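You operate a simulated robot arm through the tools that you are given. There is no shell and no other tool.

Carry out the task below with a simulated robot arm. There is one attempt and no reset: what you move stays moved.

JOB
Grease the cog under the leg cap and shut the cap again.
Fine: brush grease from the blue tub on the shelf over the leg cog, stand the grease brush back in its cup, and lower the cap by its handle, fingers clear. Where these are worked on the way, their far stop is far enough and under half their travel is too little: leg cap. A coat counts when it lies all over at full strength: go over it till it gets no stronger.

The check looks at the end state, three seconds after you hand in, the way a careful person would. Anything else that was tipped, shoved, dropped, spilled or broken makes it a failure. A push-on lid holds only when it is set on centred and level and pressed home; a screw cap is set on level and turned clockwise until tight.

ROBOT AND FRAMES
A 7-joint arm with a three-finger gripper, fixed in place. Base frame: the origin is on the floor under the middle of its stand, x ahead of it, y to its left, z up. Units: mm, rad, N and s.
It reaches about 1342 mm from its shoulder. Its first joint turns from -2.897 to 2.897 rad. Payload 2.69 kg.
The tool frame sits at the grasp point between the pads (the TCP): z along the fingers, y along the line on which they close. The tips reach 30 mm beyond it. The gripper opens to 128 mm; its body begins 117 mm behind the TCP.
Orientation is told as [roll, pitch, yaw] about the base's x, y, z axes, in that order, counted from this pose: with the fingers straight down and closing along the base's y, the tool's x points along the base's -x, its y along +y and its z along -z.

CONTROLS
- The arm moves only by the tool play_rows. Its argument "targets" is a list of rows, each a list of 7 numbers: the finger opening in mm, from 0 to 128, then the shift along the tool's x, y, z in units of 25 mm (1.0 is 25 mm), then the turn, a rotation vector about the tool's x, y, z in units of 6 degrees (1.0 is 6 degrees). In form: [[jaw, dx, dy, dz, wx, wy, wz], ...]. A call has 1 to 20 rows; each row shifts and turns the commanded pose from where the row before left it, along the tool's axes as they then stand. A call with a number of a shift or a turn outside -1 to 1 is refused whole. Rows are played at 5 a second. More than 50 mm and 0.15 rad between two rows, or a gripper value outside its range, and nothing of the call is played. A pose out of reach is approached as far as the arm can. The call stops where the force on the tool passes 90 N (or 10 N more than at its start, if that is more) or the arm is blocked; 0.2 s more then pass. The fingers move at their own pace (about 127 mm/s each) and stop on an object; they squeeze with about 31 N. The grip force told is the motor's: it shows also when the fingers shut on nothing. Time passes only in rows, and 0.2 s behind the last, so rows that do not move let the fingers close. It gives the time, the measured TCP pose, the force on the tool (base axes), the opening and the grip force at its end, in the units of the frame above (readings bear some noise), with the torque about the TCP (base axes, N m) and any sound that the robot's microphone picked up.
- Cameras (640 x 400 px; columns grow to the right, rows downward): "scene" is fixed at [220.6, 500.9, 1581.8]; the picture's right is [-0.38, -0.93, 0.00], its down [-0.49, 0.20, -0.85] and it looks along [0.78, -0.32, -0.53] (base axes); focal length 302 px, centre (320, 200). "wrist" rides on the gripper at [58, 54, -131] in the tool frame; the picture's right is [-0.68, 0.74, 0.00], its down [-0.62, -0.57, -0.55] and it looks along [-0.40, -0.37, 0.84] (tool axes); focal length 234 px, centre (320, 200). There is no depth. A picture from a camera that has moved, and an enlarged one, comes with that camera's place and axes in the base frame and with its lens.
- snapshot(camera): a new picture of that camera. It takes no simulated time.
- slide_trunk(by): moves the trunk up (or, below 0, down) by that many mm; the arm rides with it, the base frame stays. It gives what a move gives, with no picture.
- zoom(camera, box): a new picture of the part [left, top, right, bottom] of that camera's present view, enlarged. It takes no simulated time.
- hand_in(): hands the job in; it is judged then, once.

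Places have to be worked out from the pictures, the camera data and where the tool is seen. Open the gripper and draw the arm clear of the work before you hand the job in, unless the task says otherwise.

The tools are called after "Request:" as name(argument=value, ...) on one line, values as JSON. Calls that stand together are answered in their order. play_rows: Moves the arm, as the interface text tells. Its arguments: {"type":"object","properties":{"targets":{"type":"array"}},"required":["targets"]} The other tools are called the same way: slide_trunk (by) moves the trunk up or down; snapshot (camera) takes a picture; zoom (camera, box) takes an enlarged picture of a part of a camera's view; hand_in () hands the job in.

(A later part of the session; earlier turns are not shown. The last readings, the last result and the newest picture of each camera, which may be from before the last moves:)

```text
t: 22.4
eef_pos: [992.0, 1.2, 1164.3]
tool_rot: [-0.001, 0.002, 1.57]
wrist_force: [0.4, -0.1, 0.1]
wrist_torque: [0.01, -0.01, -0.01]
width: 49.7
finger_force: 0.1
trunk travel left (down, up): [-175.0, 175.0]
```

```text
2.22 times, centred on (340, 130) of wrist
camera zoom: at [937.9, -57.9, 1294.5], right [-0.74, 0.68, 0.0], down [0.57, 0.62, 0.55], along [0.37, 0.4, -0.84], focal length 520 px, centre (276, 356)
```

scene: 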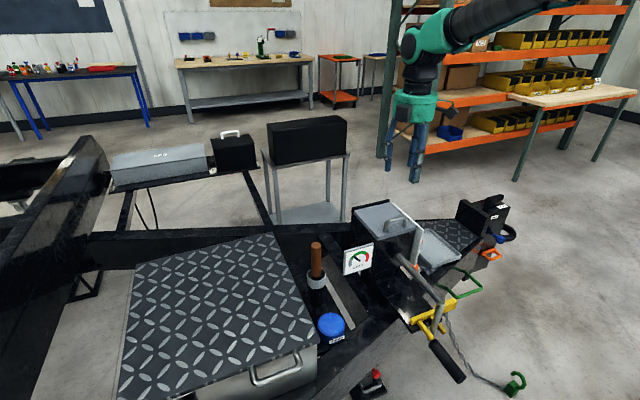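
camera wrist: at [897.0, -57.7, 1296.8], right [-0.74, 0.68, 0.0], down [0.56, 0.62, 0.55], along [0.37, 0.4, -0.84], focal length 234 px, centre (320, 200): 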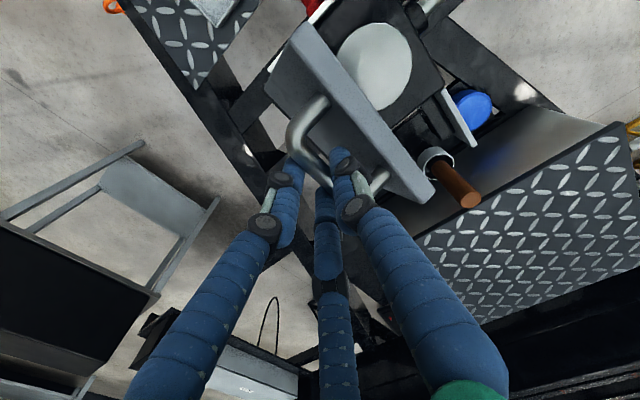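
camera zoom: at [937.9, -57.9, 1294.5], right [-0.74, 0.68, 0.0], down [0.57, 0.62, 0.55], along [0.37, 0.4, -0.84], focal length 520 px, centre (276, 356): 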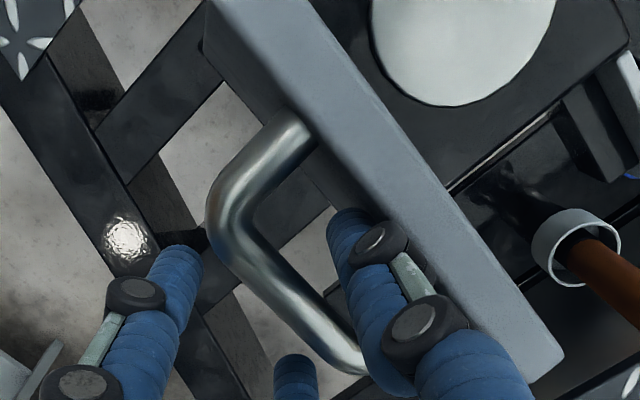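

The lid holds itself open. I set the fingers to 42 mm and withdraw straight up.

Request:
play_rows(targets=[[42, 0, 0, 0, 0, 0, 0], [42, 0, 0, -0.6, 0, 0, 0], [42, 0, 0, -0.8, 0, 0, 0], [42, 0, 0, -1, 0, 0, 0], [42, 0, 0, -1, 0, 0, 0], [42, 0, 0, -1, 0, 0, 0], [42, 0, 0, -1, 0, 0, 0], [42, 0, 0, 0, 0, 0, 0]])

Request:
zoom(camera="scene", box=[345, 150, 445, 250])

Request:
snapshot(camera="wrist")

```text
t: 24.2
eef_pos: [990.2, 2.5, 1297.4]
tool_rot: [0.0, -0.001, 1.571]
wrist_force: [-0.4, 0.8, 0.4]
wrist_torque: [0.0, 0.01, 0.04]
width: 42.2
finger_force: 0.1
trunk travel left (down, up): [-175.0, 175.0]
```

```text
4.00 times, centred on (395, 200) of scene
camera zoom: at [220.6, 500.9, 1581.8], right [-0.38, -0.93, 0.0], down [-0.49, 0.2, -0.85], along [0.78, -0.32, -0.53], focal length 1209 px, centre (20, 200)
```

zoom: 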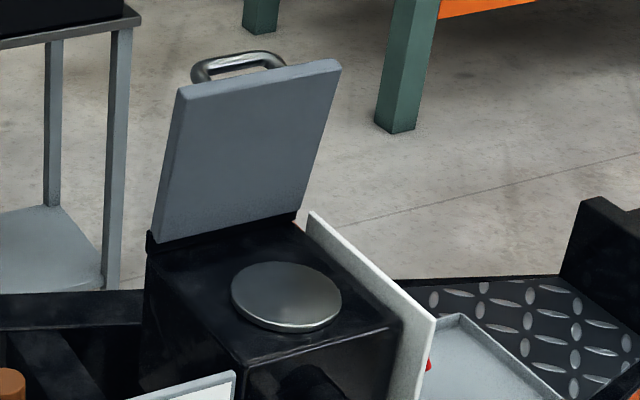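

```text
taken
camera wrist: at [936.1, -56.8, 1428.7], right [-0.74, 0.68, 0.0], down [0.57, 0.62, 0.55], along [0.37, 0.4, -0.84], focal length 234 px, centre (320, 200)
```

wrist: 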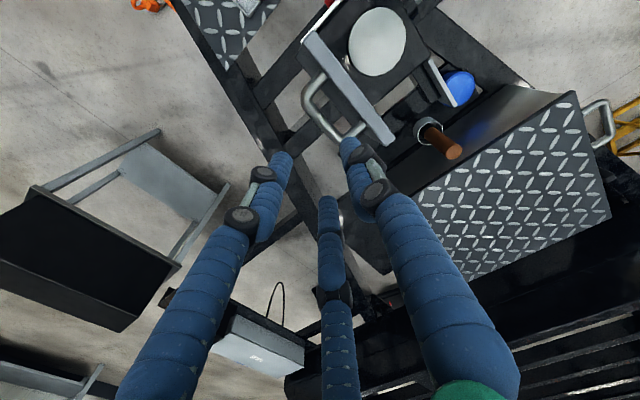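

Now measuring the cog disc from both cameras.

Request:
zoom(camera="scene", box=[380, 200, 440, 245])

Request:
zoom(camera="wrist", box=[290, 0, 490, 160])

```text
8.89 times, centred on (410, 222) of scene
camera zoom: at [220.6, 500.9, 1581.8], right [-0.38, -0.93, 0.0], down [-0.49, 0.2, -0.85], along [0.78, -0.32, -0.53], focal length 2686 px, centre (-480, 0)
```

zoom: 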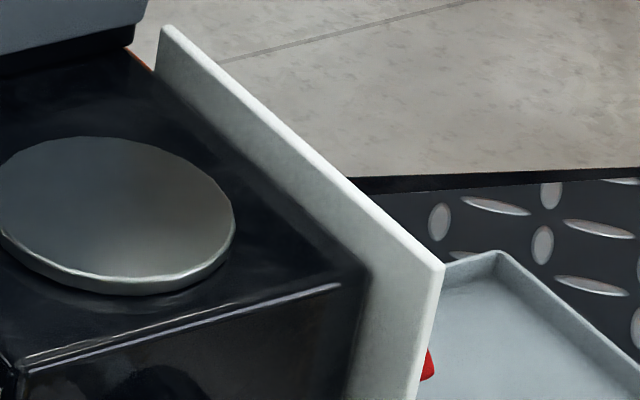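

```text
2.50 times, centred on (390, 80) of wrist
camera zoom: at [936.1, -56.8, 1428.7], right [-0.74, 0.68, 0.0], down [0.57, 0.62, 0.55], along [0.37, 0.4, -0.84], focal length 585 px, centre (145, 500)
```

zoom: 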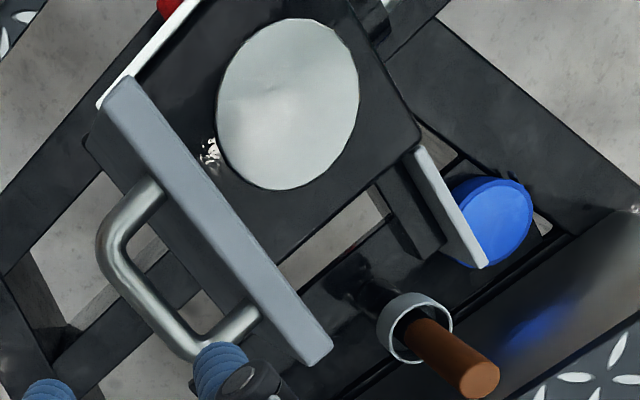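

Cog disc ≈ centre (867, 4), ~86 mm across, top z about 990–1000. Next I move at safe height to above the brush.

Request:
play_rows(targets=[[80, -0.913, 0.498, 0, 0, 0, 0], [80, -0.913, 0.498, 0, 0, 0, 0], [80, -0.913, 0.498, 0, 0, 0, 0], [80, -0.913, 0.498, 0, 0, 0, 0], [80, -0.913, 0.498, 0, 0, 0, 0], [80, -0.913, 0.498, 0, 0, 0, 0], [80, -0.913, 0.498, 0, 0, 0, 0], [80, -0.913, 0.498, 0, 0, 0, 0], [80, -0.913, 0.498, 0, 0, 0, 0], [80, -0.913, 0.498, 0, 0, 0, 0], [80, -0.913, 0.498, 0, 0, 0, 0], [80, 0, 0, 0, 0, 0, 0]])

Request:
snapshot(camera="wrist")

Request:
snapshot(camera="scene")

```text
t: 26.8
eef_pos: [852.2, 253.6, 1299.7]
tool_rot: [0.001, -0.001, 1.569]
wrist_force: [-0.6, 0.1, -0.4]
wrist_torque: [-0.05, -0.04, -0.01]
width: 79.9
finger_force: 0.1
trunk travel left (down, up): [-175.0, 175.0]
```

```text
taken
camera wrist: at [799.8, 194.4, 1430.6], right [-0.74, 0.68, 0.0], down [0.57, 0.62, 0.55], along [0.37, 0.4, -0.84], focal length 234 px, centre (320, 200)
```

wrist: 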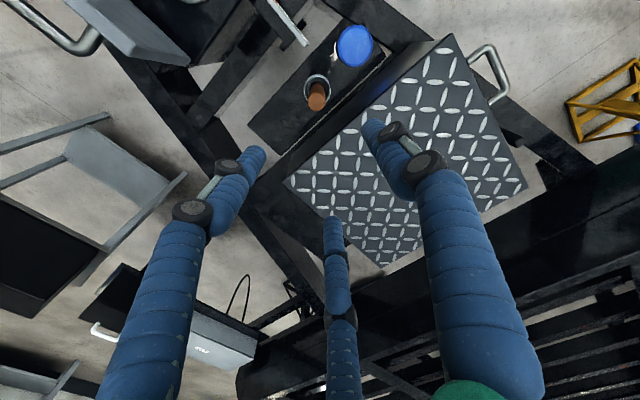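

```text
taken
```

scene: 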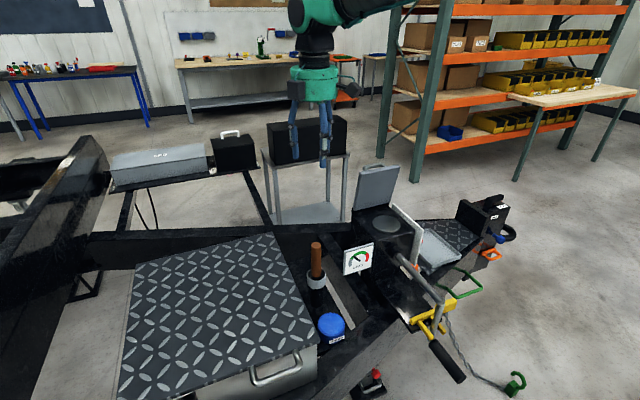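

Zooming in on the brush in both views to line up the axis.

Request:
zoom(camera="wrist", box=[270, 10, 400, 140])

Request:
zoom(camera="scene", box=[285, 230, 365, 350])

```text
3.08 times, centred on (335, 75) of wrist
camera zoom: at [799.8, 194.4, 1430.6], right [-0.74, 0.68, 0.0], down [0.57, 0.62, 0.55], along [0.37, 0.4, -0.84], focal length 720 px, centre (274, 585)
```

zoom: 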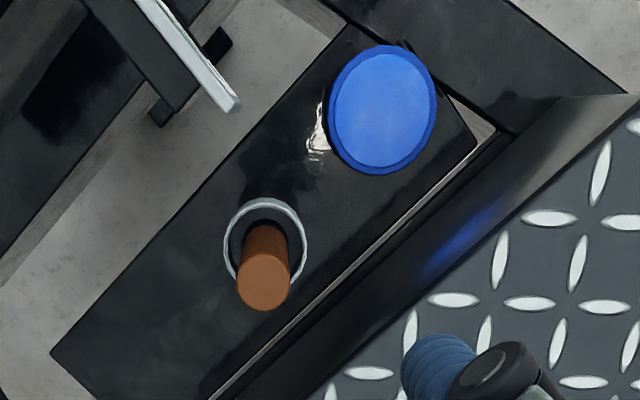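

```text
3.33 times, centred on (325, 290) of scene
camera zoom: at [220.6, 500.9, 1581.8], right [-0.38, -0.93, 0.0], down [-0.49, 0.2, -0.85], along [0.78, -0.32, -0.53], focal length 1007 px, centre (303, -100)
```

zoom: 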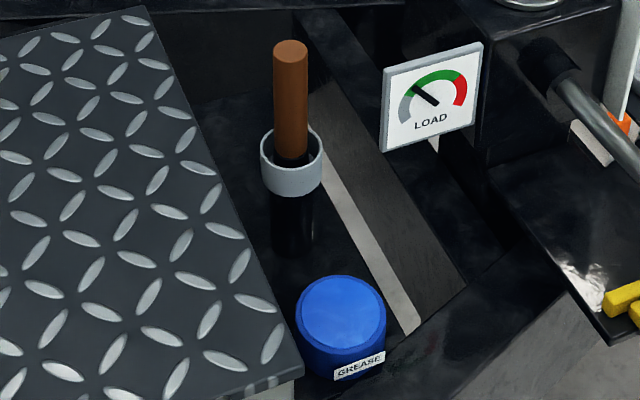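

Axis looks within ~5 mm of the brush. I descend to just above its top for a closer check.

Request:
play_rows(targets=[[80, 0, 0, 1, 0, 0, 0], [80, 0, 0, 1, 0, 0, 0], [80, 0, 0, 1, 0, 0, 0], [80, 0, 0, 1, 0, 0, 0], [80, 0, 0, 1, 0, 0, 0], [80, 0, 0, 1, 0, 0, 0], [80, 0, 0, 1, 0, 0, 0], [80, 0, 0, 1, 0, 0, 0], [80, 0, 0, 1, 0, 0, 0], [80, 0, 0, 0, 0, 0, 0]])

Request:
zoom(camera="wrist", box=[200, 60, 440, 240])

Request:
zoom(camera="scene", box=[285, 200, 365, 300])

```text
t: 29.0
eef_pos: [854.5, 250.2, 1073.5]
tool_rot: [0.0, 0.001, 1.57]
wrist_force: [0.2, -0.3, -0.2]
wrist_torque: [-0.01, 0.03, 0.01]
width: 79.9
finger_force: 0.2
trunk travel left (down, up): [-175.0, 175.0]
```

```text
2.22 times, centred on (320, 150) of wrist
camera zoom: at [800.1, 192.2, 1204.5], right [-0.74, 0.68, 0.0], down [0.57, 0.62, 0.55], along [0.37, 0.4, -0.84], focal length 520 px, centre (320, 311)
```

zoom: 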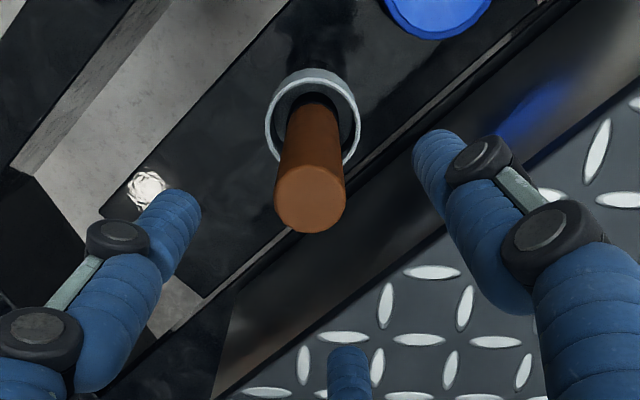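

```text
4.00 times, centred on (325, 250) of scene
camera zoom: at [220.6, 500.9, 1581.8], right [-0.38, -0.93, 0.0], down [-0.49, 0.2, -0.85], along [0.78, -0.32, -0.53], focal length 1209 px, centre (300, 0)
```

zoom: 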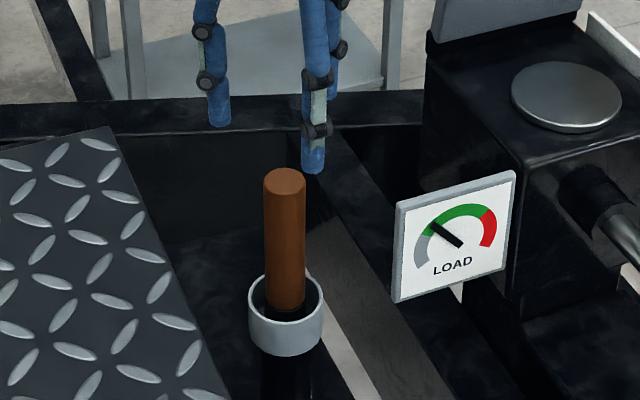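

At close range the brush is about (+2, −3) mm from the tool axis. I correct that and descend around the handle to TCP z ≈ 965.

Request:
play_rows(targets=[[80, 0.12, -0.08, 0.5, 0, 0, 0], [80, 0, 0, 0.8, 0, 0, 0], [80, 0, 0, 0.8, 0, 0, 0], [80, 0, 0, 0.8, 0, 0, 0], [80, 0, 0, 0.8, 0, 0, 0], [80, 0, 0, 0.6, 0, 0, 0], [80, 0, 0, 0, 0, 0, 0]])

Request:
zoom(camera="wrist", box=[200, 60, 440, 240])

Request:
zoom(camera="scene", box=[285, 200, 365, 300])

```text
t: 30.6
eef_pos: [855.3, 249.4, 967.7]
tool_rot: [-0.001, -0.001, 1.571]
wrist_force: [-0.7, -0.2, 0.1]
wrist_torque: [0.01, -0.03, 0.03]
width: 80.0
finger_force: 0.1
trunk travel left (down, up): [-175.0, 175.0]
```

```text
2.22 times, centred on (320, 150) of wrist
camera zoom: at [801.7, 190.5, 1099.0], right [-0.74, 0.68, 0.0], down [0.57, 0.62, 0.55], along [0.37, 0.4, -0.84], focal length 520 px, centre (320, 311)
```

zoom: 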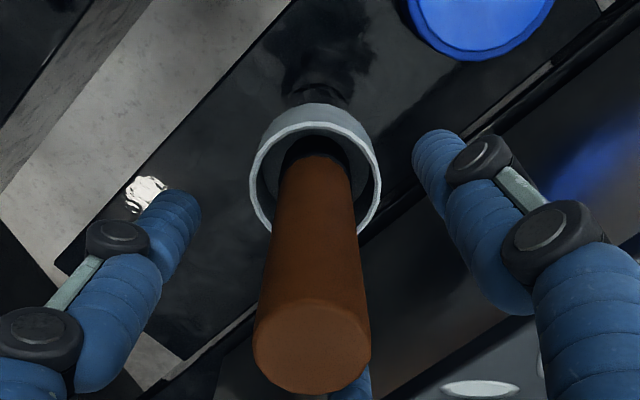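

```text
4.00 times, centred on (325, 250) of scene
camera zoom: at [220.6, 500.9, 1581.8], right [-0.38, -0.93, 0.0], down [-0.49, 0.2, -0.85], along [0.78, -0.32, -0.53], focal length 1209 px, centre (300, 0)
```

zoom: 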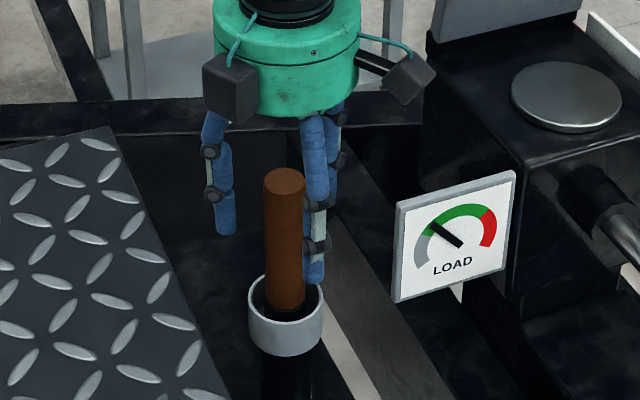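

Alignment within ~2 mm. A final nudge of 2 mm in −y, then close on the brush handle.

Request:
play_rows(targets=[[80, 0.08, 0, 0, 0, 0, 0], [60, 0, 0, 0, 0, 0, 0], [40, 0, 0, 0, 0, 0, 0], [20, 0, 0, 0, 0, 0, 0], [15, 0, 0, 0, 0, 0, 0], [15, 0, 0, 0, 0, 0, 0], [15, 0, 0, 0, 0, 0, 0]])

Request:
zoom(camera="wrist", box=[200, 60, 440, 240])

Request:
zoom(camera="scene", box=[285, 200, 365, 300])

```text
t: 32.2
eef_pos: [854.6, 245.9, 969.1]
tool_rot: [-0.002, 0.0, 1.568]
wrist_force: [0.9, 0.1, 0.3]
wrist_torque: [-0.01, 0.02, 0.02]
width: 32.8
finger_force: 13.4
trunk travel left (down, up): [-175.0, 175.0]
```

```text
2.22 times, centred on (320, 150) of wrist
camera zoom: at [801.1, 188.2, 1099.5], right [-0.74, 0.68, 0.0], down [0.57, 0.62, 0.55], along [0.37, 0.4, -0.84], focal length 520 px, centre (320, 311)
```

zoom: 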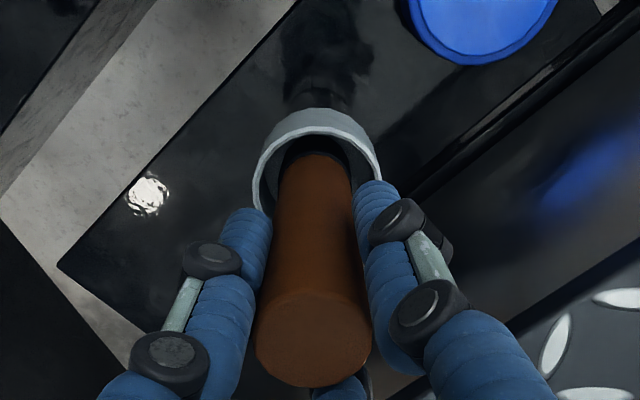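

```text
4.00 times, centred on (325, 250) of scene
camera zoom: at [220.6, 500.9, 1581.8], right [-0.38, -0.93, 0.0], down [-0.49, 0.2, -0.85], along [0.78, -0.32, -0.53], focal length 1209 px, centre (300, 0)
```

zoom: 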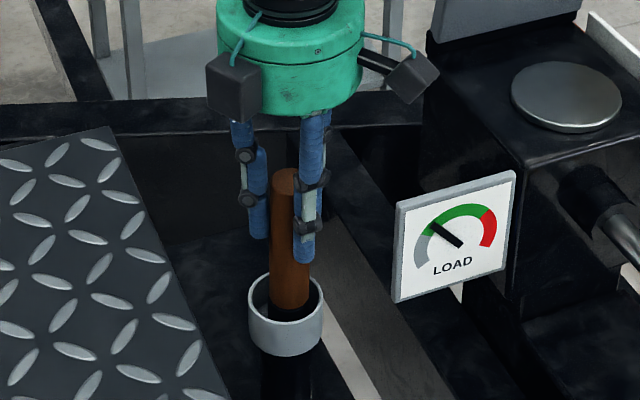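

The fingers are on the handle at ~33 mm. A few more idle rows to let the grip build, then I check.

Request:
play_rows(targets=[[15, 0, 0, 0, 0, 0, 0], [15, 0, 0, 0, 0, 0, 0], [15, 0, 0, 0, 0, 0, 0]])

```text
t: 33.0
eef_pos: [853.6, 246.2, 966.8]
tool_rot: [0.0, 0.0, 1.573]
wrist_force: [-0.1, 0.6, -1.0]
wrist_torque: [0.03, -0.03, -0.04]
width: 32.8
finger_force: 13.5
trunk travel left (down, up): [-175.0, 175.0]
```

Grip is steady. I lift slowly and straight up out of the cup.

Request:
play_rows(targets=[[15, 0, 0, -0.4, 0, 0, 0], [15, 0, 0, -0.6, 0, 0, 0], [15, 0, 0, -0.8, 0, 0, 0], [15, 0, 0, -0.8, 0, 0, 0], [15, 0, 0, -0.8, 0, 0, 0], [15, 0, 0, -0.8, 0, 0, 0], [15, 0, 0, -0.8, 0, 0, 0], [15, 0, 0, -0.8, 0, 0, 0], [15, 0, 0, -0.8, 0, 0, 0], [15, 0, 0, 0, 0, 0, 0]])

Request:
zoom(camera="scene", box=[275, 150, 375, 300])

Request:
snapshot(camera="wrist")

```text
t: 35.2
eef_pos: [855.9, 244.8, 1131.9]
tool_rot: [0.0, 0.001, 1.571]
wrist_force: [-0.3, -0.1, -0.9]
wrist_torque: [0.01, 0.0, 0.0]
width: 32.6
finger_force: 13.6
trunk travel left (down, up): [-175.0, 175.0]
```

```text
2.67 times, centred on (325, 225) of scene
camera zoom: at [220.6, 500.9, 1581.8], right [-0.38, -0.93, 0.0], down [-0.49, 0.2, -0.85], along [0.78, -0.32, -0.53], focal length 806 px, centre (307, 133)
```

zoom: 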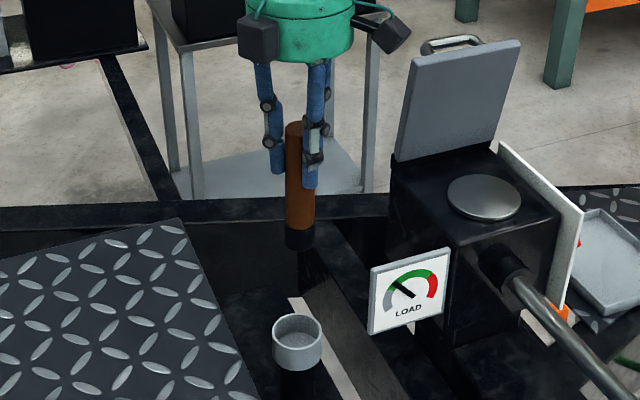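

```text
taken
camera wrist: at [802.6, 186.8, 1262.8], right [-0.74, 0.68, 0.0], down [0.57, 0.62, 0.55], along [0.37, 0.4, -0.84], focal length 234 px, centre (320, 200)
```

wrist: 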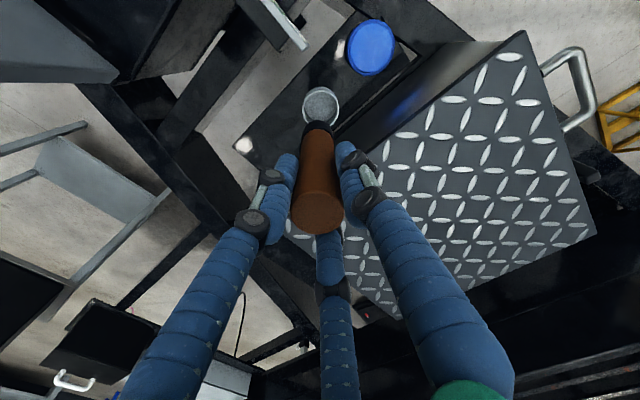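

The brush came out: about 150 mm long with a short dark bristle head (tip ≈122 mm below TCP). I zoom on the tub and on the bristle end.

Request:
zoom(camera="wrist", box=[290, 0, 430, 140])

Request:
zoom(camera="scene", box=[295, 185, 345, 255])

Request:
zoom(camera="scene", box=[310, 300, 355, 350])

```text
2.86 times, centred on (360, 70) of wrist
camera zoom: at [802.6, 186.8, 1262.8], right [-0.74, 0.68, 0.0], down [0.57, 0.62, 0.55], along [0.37, 0.4, -0.84], focal length 669 px, centre (206, 571)
```

zoom: 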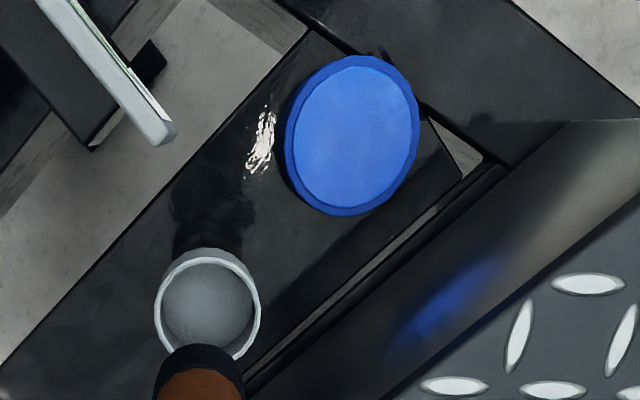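

```text
5.71 times, centred on (320, 220) of scene
camera zoom: at [220.6, 500.9, 1581.8], right [-0.38, -0.93, 0.0], down [-0.49, 0.2, -0.85], along [0.78, -0.32, -0.53], focal length 1727 px, centre (320, 86)
```

zoom: 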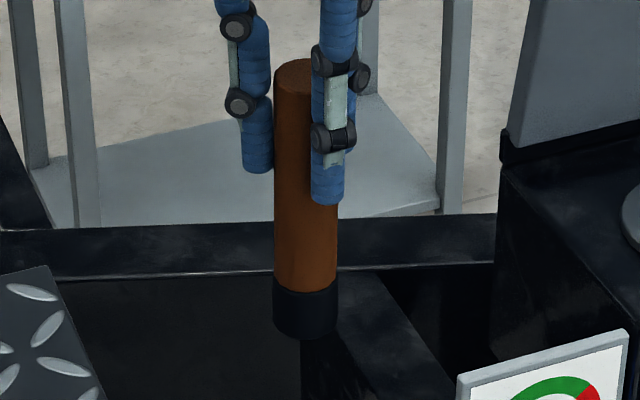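

```text
8.00 times, centred on (332, 325) of scene
camera zoom: at [220.6, 500.9, 1581.8], right [-0.38, -0.93, 0.0], down [-0.49, 0.2, -0.85], along [0.78, -0.32, -0.53], focal length 2418 px, centre (220, -800)
```

zoom: 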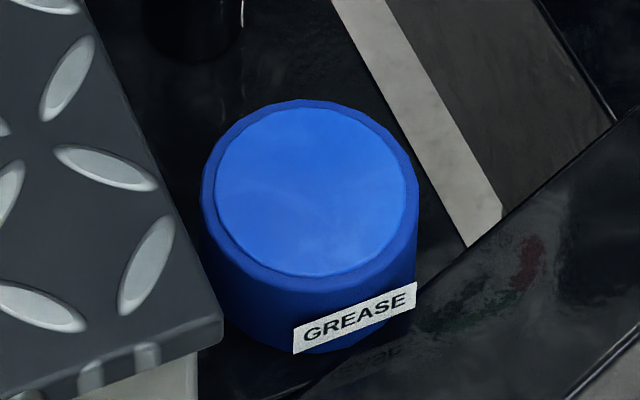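

Tub centre by the wrist camera ≈ (737, 247), rim z ≈ 775–780, toolbox edge at y ≈ 336 leaves room. I carry the brush over the tub, tip well above it.

Request:
play_rows(targets=[[15, 0, 0.6, 0, 0, 0, 0], [15, 0, 0.8, 0, 0, 0, 0], [15, -0.04, 0.9, 0, 0, 0, 0], [15, -0.04, 0.9, 0, 0, 0, 0], [15, 0, 0.9, 0, 0, 0, 0], [15, 0, 0.7, 0, 0, 0, 0], [15, 0, 0, 0.8, 0, 0, 0], [15, 0, 0, 0.9, 0, 0, 0], [15, 0, 0, 0.9, 0, 0, 0], [15, 0, 0, 0.9, 0, 0, 0], [15, 0, 0, 0.9, 0, 0, 0], [15, 0, 0, 0.9, 0, 0, 0], [15, 0, 0, 0.9, 0, 0, 0], [15, 0, 0, 0, 0, 0, 0]])

Request:
zoom(camera="wrist", box=[220, 20, 420, 220])

Request:
zoom(camera="scene", box=[270, 220, 390, 350])

```text
t: 38.2
eef_pos: [736.8, 245.9, 981.2]
tool_rot: [-0.001, -0.001, 1.571]
wrist_force: [0.4, 0.5, -0.7]
wrist_torque: [-0.03, 0.01, -0.05]
width: 32.7
finger_force: 13.6
trunk travel left (down, up): [-175.0, 175.0]
```

```text
2.00 times, centred on (320, 120) of wrist
camera zoom: at [682.4, 188.0, 1110.5], right [-0.74, 0.68, 0.0], down [0.57, 0.62, 0.55], along [0.37, 0.4, -0.84], focal length 468 px, centre (320, 360)
```

zoom: 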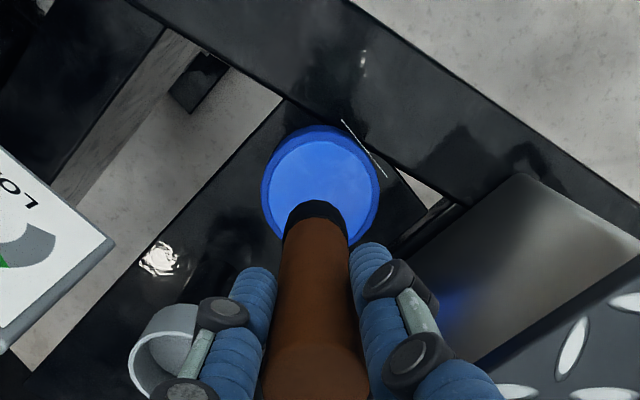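

```text
3.08 times, centred on (330, 285) of scene
camera zoom: at [220.6, 500.9, 1581.8], right [-0.38, -0.93, 0.0], down [-0.49, 0.2, -0.85], along [0.78, -0.32, -0.53], focal length 930 px, centre (289, -62)
```

zoom: 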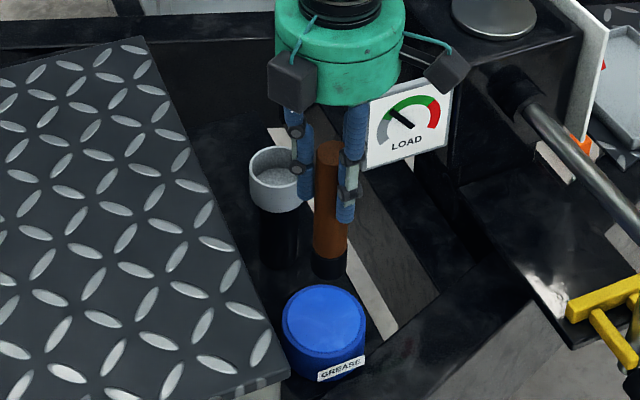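

Well centred over the tub. I lower the brush toward the grease, watching the force.

Request:
play_rows(targets=[[15, 0, 0, 0.7, 0, 0, 0], [15, 0, 0, 0.7, 0, 0, 0], [15, 0, 0, 0.7, 0, 0, 0], [15, 0, 0, 0.5, 0, 0, 0], [15, 0, 0, 0, 0, 0, 0]])

Request:
zoom(camera="scene", box=[290, 260, 370, 350])

Request:
zoom(camera="wrist", box=[240, 60, 400, 180])

```text
t: 39.4
eef_pos: [736.7, 247.1, 912.2]
tool_rot: [0.0, 0.002, 1.572]
wrist_force: [0.4, -0.7, 0.0]
wrist_torque: [-0.02, -0.01, 0.01]
width: 30.3
finger_force: 18.9
trunk travel left (down, up): [-175.0, 175.0]
```

```text
4.44 times, centred on (330, 305) of scene
camera zoom: at [220.6, 500.9, 1581.8], right [-0.38, -0.93, 0.0], down [-0.49, 0.2, -0.85], along [0.78, -0.32, -0.53], focal length 1343 px, centre (276, -267)
```

zoom: 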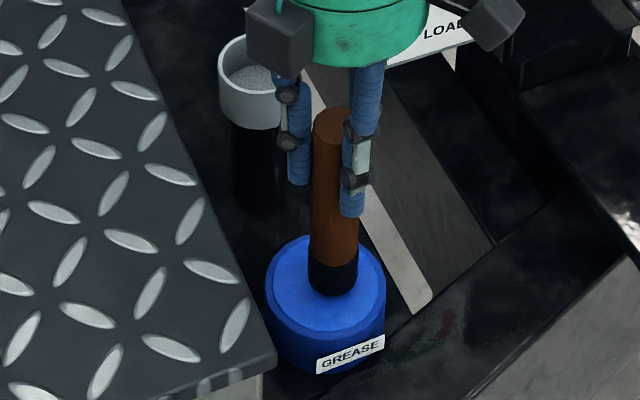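

```text
3.33 times, centred on (320, 120) of wrist
camera zoom: at [682.6, 188.0, 1042.9], right [-0.74, 0.68, 0.0], down [0.57, 0.62, 0.55], along [0.37, 0.4, -0.84], focal length 781 px, centre (320, 467)
```

zoom: 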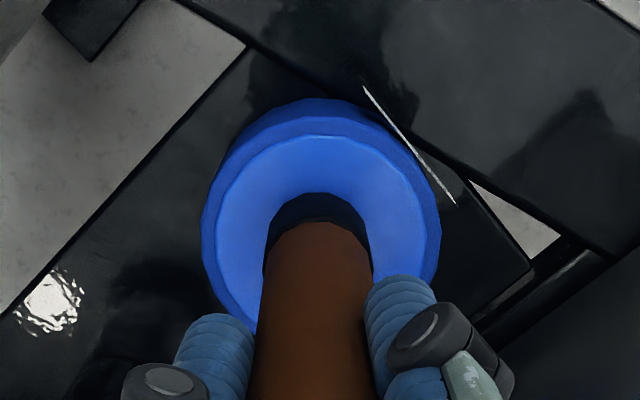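

Tip is some 8–10 mm above the surface. I go down in small steps.

Request:
play_rows(targets=[[15, 0, 0, 0.2, 0, 0, 0], [15, 0, 0, 0.2, 0, 0, 0], [15, 0, 0, 0, 0, 0, 0]])

Request:
zoom(camera="scene", box=[290, 260, 370, 350])

```text
t: 40.2
eef_pos: [737.2, 246.1, 902.9]
tool_rot: [0.002, 0.0, 1.569]
wrist_force: [-1.1, 0.0, 2.5]
wrist_torque: [-0.04, 0.09, -0.02]
width: 29.9
finger_force: 30.7
trunk travel left (down, up): [-175.0, 175.0]
```

```text
4.44 times, centred on (330, 305) of scene
camera zoom: at [220.6, 500.9, 1581.8], right [-0.38, -0.93, 0.0], down [-0.49, 0.2, -0.85], along [0.78, -0.32, -0.53], focal length 1343 px, centre (276, -267)
```

zoom: 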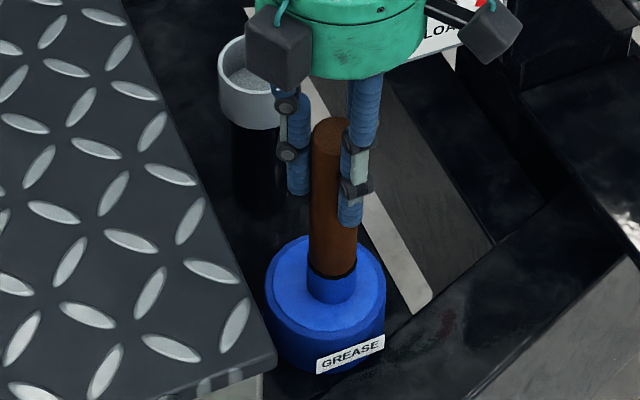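

The bristles turned blue – the tub is open and the brush is picking up grease. I press 2 mm more and hold briefly, then lift out.

Request:
play_rows(targets=[[15, 0, 0, 0.1, 0, 0, 0], [15, 0, 0, 0, 0, 0, 0], [15, 0, 0, 0, 0, 0, 0], [15, 0, 0, 0, 0, 0, 0], [15, 0, 0, 0, 0, 0, 0]])

Request:
zoom(camera="scene", box=[290, 260, 370, 350])

```text
t: 41.4
eef_pos: [737.4, 247.1, 901.5]
tool_rot: [-0.003, -0.002, 1.57]
wrist_force: [2.8, -0.3, 25.5]
wrist_torque: [0.01, -0.2, -0.09]
width: 30.1
finger_force: 31.6
trunk travel left (down, up): [-175.0, 175.0]
```

```text
4.44 times, centred on (330, 305) of scene
camera zoom: at [220.6, 500.9, 1581.8], right [-0.38, -0.93, 0.0], down [-0.49, 0.2, -0.85], along [0.78, -0.32, -0.53], focal length 1343 px, centre (276, -267)
```

zoom: 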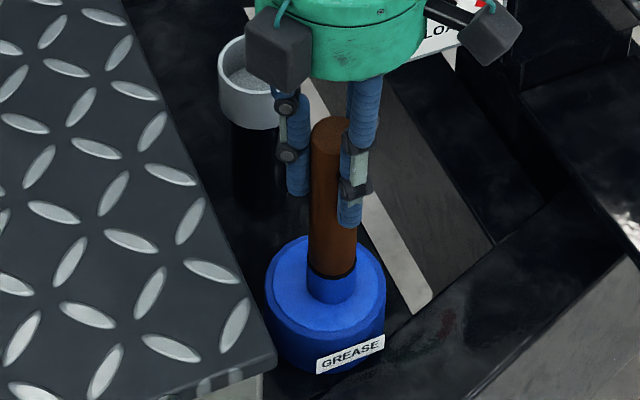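

Firm contact (25 N), brush fully loaded. I lift clear to z ≈ 1180.

Request:
play_rows(targets=[[15, 0, 0, -0.2, 0, 0, 0], [15, 0, 0, -0.5, 0, 0, 0], [15, 0, 0, -0.9, 0, 0, 0], [15, 0, 0, -0.9, 0, 0, 0], [15, 0, 0, -0.9, 0, 0, 0], [15, 0, 0, -1, 0, 0, 0], [15, 0, 0, -1, 0, 0, 0], [15, 0, 0, -1, 0, 0, 0], [15, 0, 0, -1, 0, 0, 0], [15, 0, 0, -1, 0, 0, 0], [15, 0, 0, -1, 0, 0, 0], [15, 0, 0, -1, 0, 0, 0], [15, 0, 0, -0.8, 0, 0, 0], [15, 0, 0, 0, 0, 0, 0]])

Request:
snapshot(camera="scene")

Request:
zoom(camera="scene", box=[280, 150, 380, 350])

```text
t: 44.4
eef_pos: [735.8, 248.2, 1180.5]
tool_rot: [0.0, 0.0, 1.571]
wrist_force: [-0.7, -0.5, 0.0]
wrist_torque: [0.0, -0.03, 0.02]
width: 29.4
finger_force: 31.0
trunk travel left (down, up): [-175.0, 175.0]
```

```text
taken
```

scene: 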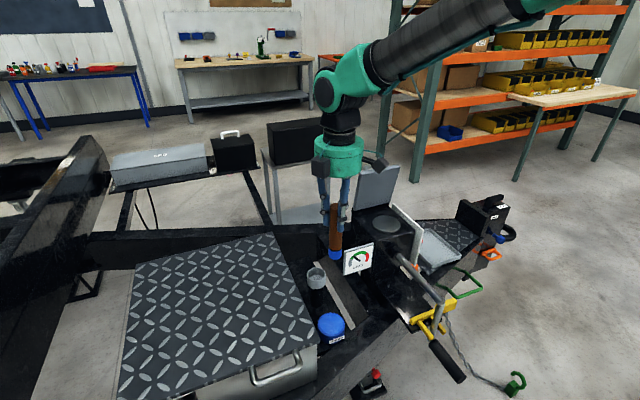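

```text
2.00 times, centred on (330, 250) of scene
camera zoom: at [220.6, 500.9, 1581.8], right [-0.38, -0.93, 0.0], down [-0.49, 0.2, -0.85], along [0.78, -0.32, -0.53], focal length 604 px, centre (300, 100)
```

zoom: 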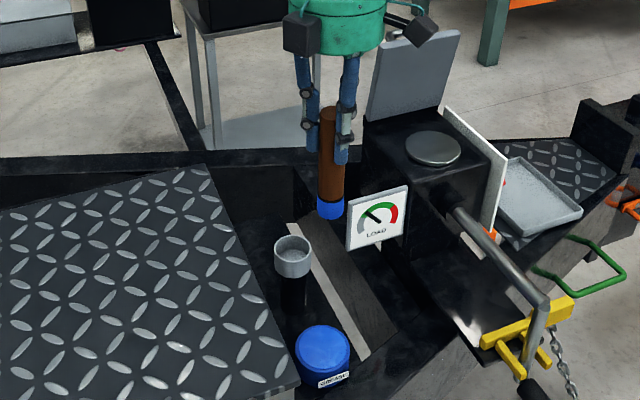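

Brush is loaded (blue head) and vertical. I carry it over the cog at this height.

Request:
play_rows(targets=[[15, 0.5, -0.25, 0, 0, 0, 0], [15, 0.95, -0.49, 0, 0, 0, 0], [15, 0.95, -0.49, 0, 0, 0, 0], [15, 0.95, -0.49, 0, 0, 0, 0], [15, 0.95, -0.49, 0, 0, 0, 0], [15, 0.95, -0.49, 0, 0, 0, 0], [15, 0.95, -0.49, 0, 0, 0, 0], [15, 0.95, -0.49, 0, 0, 0, 0], [15, 0.95, -0.49, 0, 0, 0, 0], [15, 0.95, -0.49, 0, 0, 0, 0], [15, 0.97, -0.5, 0, 0, 0, 0], [15, 0, 0, 0, 0, 0, 0]])

Request:
snapshot(camera="wrist")

Request:
zoom(camera="scene", box=[340, 120, 450, 250])

```text
t: 47.0
eef_pos: [864.0, -4.8, 1179.4]
tool_rot: [0.001, 0.001, 1.572]
wrist_force: [0.5, -0.6, -0.8]
wrist_torque: [0.09, 0.03, 0.01]
width: 29.7
finger_force: 30.7
trunk travel left (down, up): [-175.0, 175.0]
```

```text
taken
camera wrist: at [810.2, -62.9, 1310.3], right [-0.74, 0.68, 0.0], down [0.57, 0.62, 0.55], along [0.37, 0.4, -0.84], focal length 234 px, centre (320, 200)
```

wrist: 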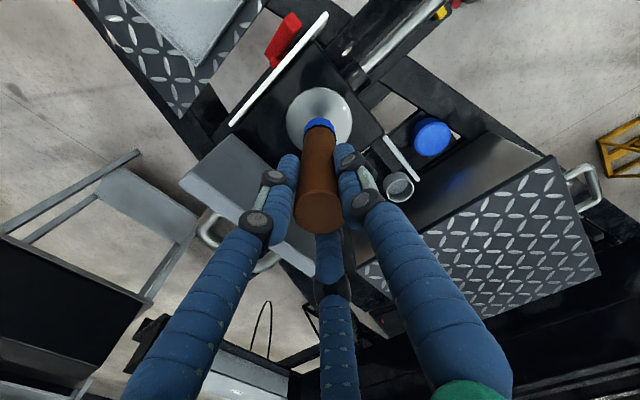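

```text
3.08 times, centred on (395, 185) of scene
camera zoom: at [220.6, 500.9, 1581.8], right [-0.38, -0.93, 0.0], down [-0.49, 0.2, -0.85], along [0.78, -0.32, -0.53], focal length 930 px, centre (89, 246)
```

zoom: 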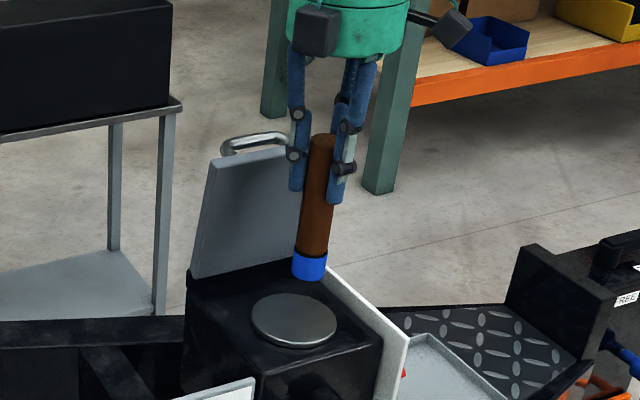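

Zooming in on the wrist view to see the tip over the disc.

Request:
zoom(camera="wrist", box=[240, 60, 400, 180])

Request:
zoom(camera="scene", box=[370, 180, 430, 240])

```text
3.33 times, centred on (320, 120) of wrist
camera zoom: at [810.2, -62.9, 1310.3], right [-0.74, 0.68, 0.0], down [0.57, 0.62, 0.55], along [0.37, 0.4, -0.84], focal length 781 px, centre (320, 467)
```

zoom: 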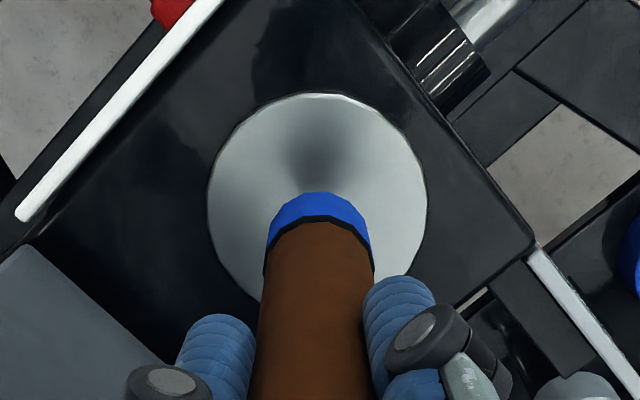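

```text
6.67 times, centred on (400, 210) of scene
camera zoom: at [220.6, 500.9, 1581.8], right [-0.38, -0.93, 0.0], down [-0.49, 0.2, -0.85], along [0.78, -0.32, -0.53], focal length 2015 px, centre (-213, 133)
```

zoom: 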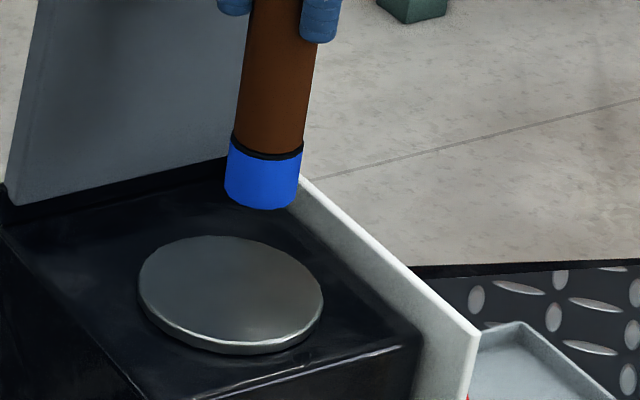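

The tool axis is over the disc centre within a millimetre (disc centre ≈ (864, −5), Ø≈87 mm; bristle Ø≈34 mm). I lower toward it.

Request:
play_rows(targets=[[15, 0, 0, 0.7, 0, 0, 0], [15, 0, 0, 0.8, 0, 0, 0], [15, 0, 0, 0.5, 0, 0, 0], [15, 0, 0, 0, 0, 0, 0]])

Request:
zoom(camera="scene", box=[370, 180, 430, 240])

Request:
zoom(camera="scene", box=[340, 120, 450, 250])

```text
t: 48.0
eef_pos: [863.5, -4.1, 1128.1]
tool_rot: [0.0, 0.001, 1.571]
wrist_force: [0.5, 0.5, -0.3]
wrist_torque: [0.0, 0.01, 0.05]
width: 29.5
finger_force: 31.4
trunk travel left (down, up): [-175.0, 175.0]
```

```text
6.67 times, centred on (400, 210) of scene
camera zoom: at [220.6, 500.9, 1581.8], right [-0.38, -0.93, 0.0], down [-0.49, 0.2, -0.85], along [0.78, -0.32, -0.53], focal length 2015 px, centre (-213, 133)
```

zoom: 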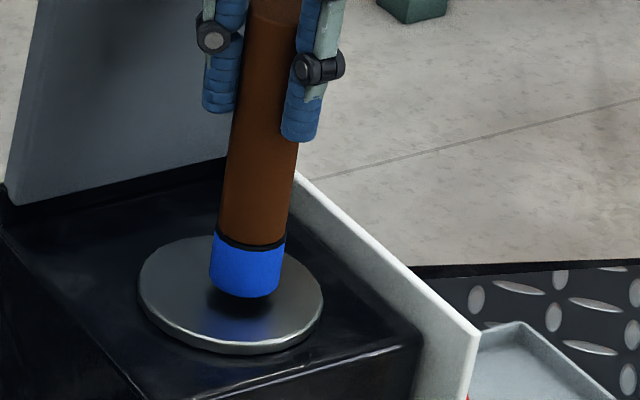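

```text
3.08 times, centred on (395, 185) of scene
camera zoom: at [220.6, 500.9, 1581.8], right [-0.38, -0.93, 0.0], down [-0.49, 0.2, -0.85], along [0.78, -0.32, -0.53], focal length 930 px, centre (89, 246)
```

zoom: 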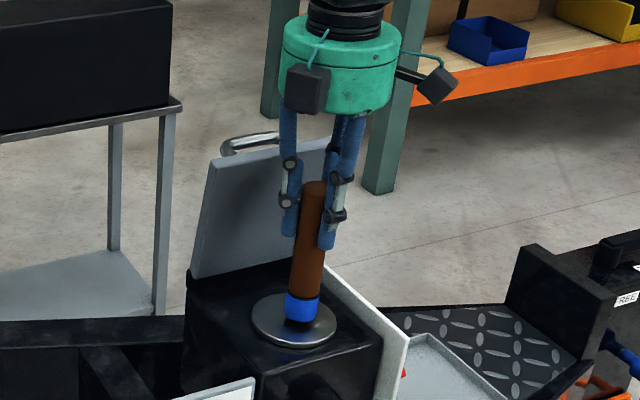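

About 8 mm above the disc. Lowering in small steps to touch.

Request:
play_rows(targets=[[15, 0, 0, 0.16, 0, 0, 0], [15, 0, 0, 0.1, 0, 0, 0], [15, 0, 0, 0, 0, 0, 0]])

Request:
zoom(camera="scene", box=[370, 180, 430, 240])

```text
t: 48.8
eef_pos: [863.5, -2.2, 1122.9]
tool_rot: [0.0, 0.001, 1.571]
wrist_force: [-0.2, 0.4, -0.9]
wrist_torque: [0.01, 0.0, 0.0]
width: 29.6
finger_force: 30.7
trunk travel left (down, up): [-175.0, 175.0]
```

```text
6.67 times, centred on (400, 210) of scene
camera zoom: at [220.6, 500.9, 1581.8], right [-0.38, -0.93, 0.0], down [-0.49, 0.2, -0.85], along [0.78, -0.32, -0.53], focal length 2015 px, centre (-213, 133)
```

zoom: 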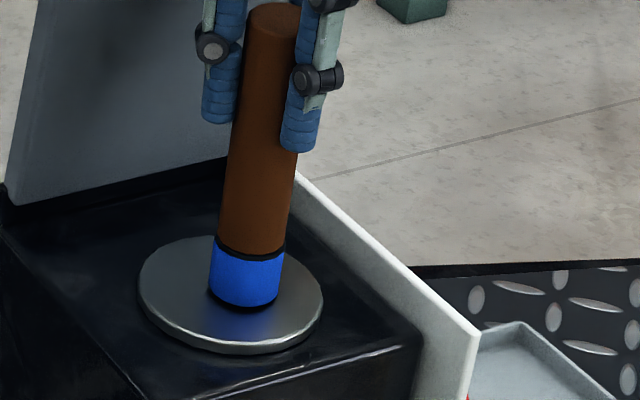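

Request:
play_rows(targets=[[15, 0, 0, 0.08, 0, 0, 0], [15, 0, 0, 0, 0, 0, 0]])

Request:
zoom(camera="scene", box=[370, 180, 430, 240])

```text
t: 49.4
eef_pos: [864.9, -2.4, 1122.2]
tool_rot: [0.001, -0.001, 1.571]
wrist_force: [0.7, 0.3, 0.9]
wrist_torque: [-0.03, 0.02, 0.0]
width: 29.5
finger_force: 31.6
trunk travel left (down, up): [-175.0, 175.0]
```

```text
6.67 times, centred on (400, 210) of scene
camera zoom: at [220.6, 500.9, 1581.8], right [-0.38, -0.93, 0.0], down [-0.49, 0.2, -0.85], along [0.78, -0.32, -0.53], focal length 2015 px, centre (-213, 133)
```

zoom: 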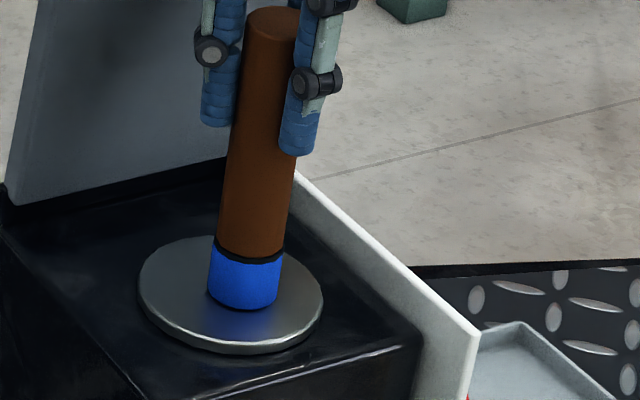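

Nearly touching; another 2 mm steps with force check.

Request:
play_rows(targets=[[15, 0, 0, 0.08, 0, 0, 0], [15, 0, 0, 0, 0, 0, 0]])

Request:
play_rows(targets=[[15, 0, 0, 0.06, 0, 0, 0], [15, 0, 0, 0, 0, 0, 0]])

Request:
zoom(camera="scene", box=[370, 180, 430, 240])

```text
t: 50.0
eef_pos: [864.7, -2.4, 1121.5]
tool_rot: [-0.003, -0.001, 1.57]
wrist_force: [-1.5, 0.4, 15.8]
wrist_torque: [0.09, 0.31, -0.03]
width: 29.8
finger_force: 31.8
trunk travel left (down, up): [-175.0, 175.0]
```

```text
t: 50.6
eef_pos: [864.5, -3.6, 1120.2]
tool_rot: [-0.003, -0.001, 1.57]
wrist_force: [2.9, -0.6, 25.1]
wrist_torque: [-0.02, -0.21, -0.08]
width: 29.9
finger_force: 31.0
trunk travel left (down, up): [-175.0, 175.0]
```

```text
6.67 times, centred on (400, 210) of scene
camera zoom: at [220.6, 500.9, 1581.8], right [-0.38, -0.93, 0.0], down [-0.49, 0.2, -0.85], along [0.78, -0.32, -0.53], focal length 2015 px, centre (-213, 133)
```

zoom: 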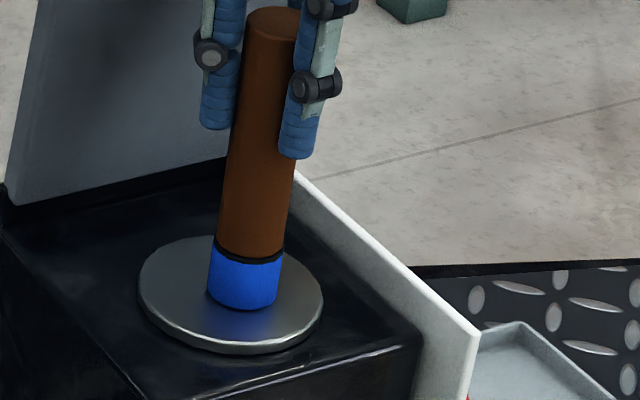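

Contact at 25 N. I check from the wrist camera where the head sits on the disc before sweeping.

Request:
zoom(camera="wrist", box=[240, 60, 400, 180])

```text
3.33 times, centred on (320, 120) of wrist
camera zoom: at [809.9, -61.4, 1250.4], right [-0.74, 0.68, 0.0], down [0.56, 0.62, 0.55], along [0.37, 0.4, -0.83], focal length 781 px, centre (320, 467)
```

zoom: 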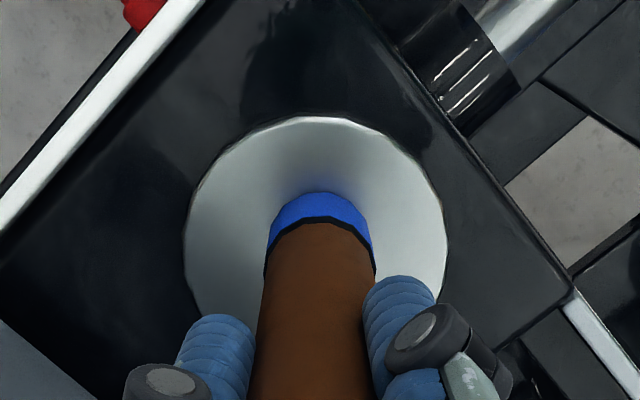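

The head is concentric with the disc to ~2 mm. I ease to a lighter contact and sweep a ring of 28 mm radius around the disc.

Request:
play_rows(targets=[[15, 0, 0, -0.05, 0, 0, 0], [15, -0.03, -0.6, 0, 0, 0, 0], [15, -0.03, -0.6, 0, 0, 0, 0], [15, -0.56, 0.15, 0, 0, 0, 0], [15, -0.41, 0.41, 0, 0, 0, 0], [15, -0.15, 0.56, 0, 0, 0, 0], [15, 0.15, 0.56, 0, 0, 0, 0], [15, 0.41, 0.41, 0, 0, 0, 0], [15, 0.56, 0.15, 0, 0, 0, 0], [15, 0.56, -0.15, 0, 0, 0, 0], [15, 0.41, -0.41, 0, 0, 0, 0], [15, 0.15, -0.56, 0, 0, 0, 0], [15, -0.15, -0.56, 0, 0, 0, 0], [15, -0.41, -0.41, 0, 0, 0, 0], [15, -0.56, -0.15, 0, 0, 0, 0], [15, 0, 0, 0, 0, 0, 0]])

Request:
zoom(camera="scene", box=[370, 180, 430, 240])

Request:
zoom(camera="wrist", box=[240, 60, 400, 180])

```text
t: 54.0
eef_pos: [893.1, -0.0, 1121.7]
tool_rot: [0.0, 0.0, 1.571]
wrist_force: [0.1, -1.1, -1.1]
wrist_torque: [-0.01, -0.02, 0.02]
width: 29.8
finger_force: 30.8
trunk travel left (down, up): [-175.0, 175.0]
```

```text
6.67 times, centred on (400, 210) of scene
camera zoom: at [220.6, 500.9, 1581.8], right [-0.38, -0.93, 0.0], down [-0.49, 0.2, -0.85], along [0.78, -0.32, -0.53], focal length 2015 px, centre (-213, 133)
```

zoom: 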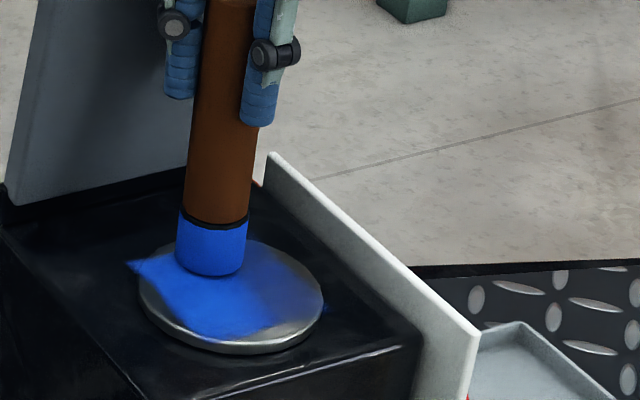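

```text
3.33 times, centred on (320, 120) of wrist
camera zoom: at [839.1, -59.5, 1251.5], right [-0.74, 0.68, 0.0], down [0.57, 0.62, 0.55], along [0.37, 0.4, -0.84], focal length 781 px, centre (320, 467)
```

zoom: 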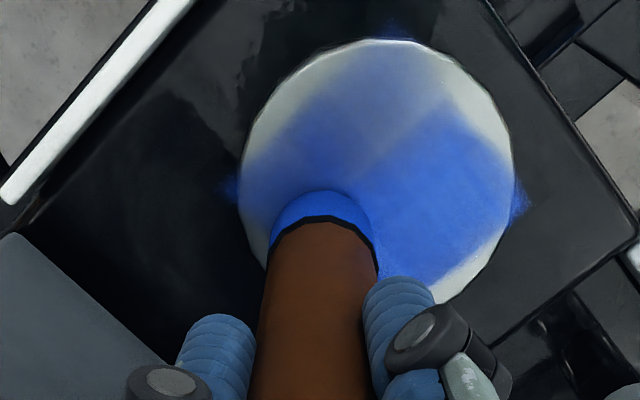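

Grease is going on. The coat shows as a square patch (~64 mm, aligned with x/y) on the disc; one half is fainter, and contact had become light (≈0 N). I press down a bit to restore contact.

Request:
play_rows(targets=[[15, 0, 0.24, 0.06, 0, 0, 0], [15, 0, 0, 0, 0, 0, 0]])

```text
t: 54.6
eef_pos: [885.9, -0.8, 1118.1]
tool_rot: [-0.001, -0.001, 1.57]
wrist_force: [0.2, -0.2, -0.6]
wrist_torque: [0.0, -0.01, 0.01]
width: 29.8
finger_force: 31.1
trunk travel left (down, up): [-175.0, 175.0]
```

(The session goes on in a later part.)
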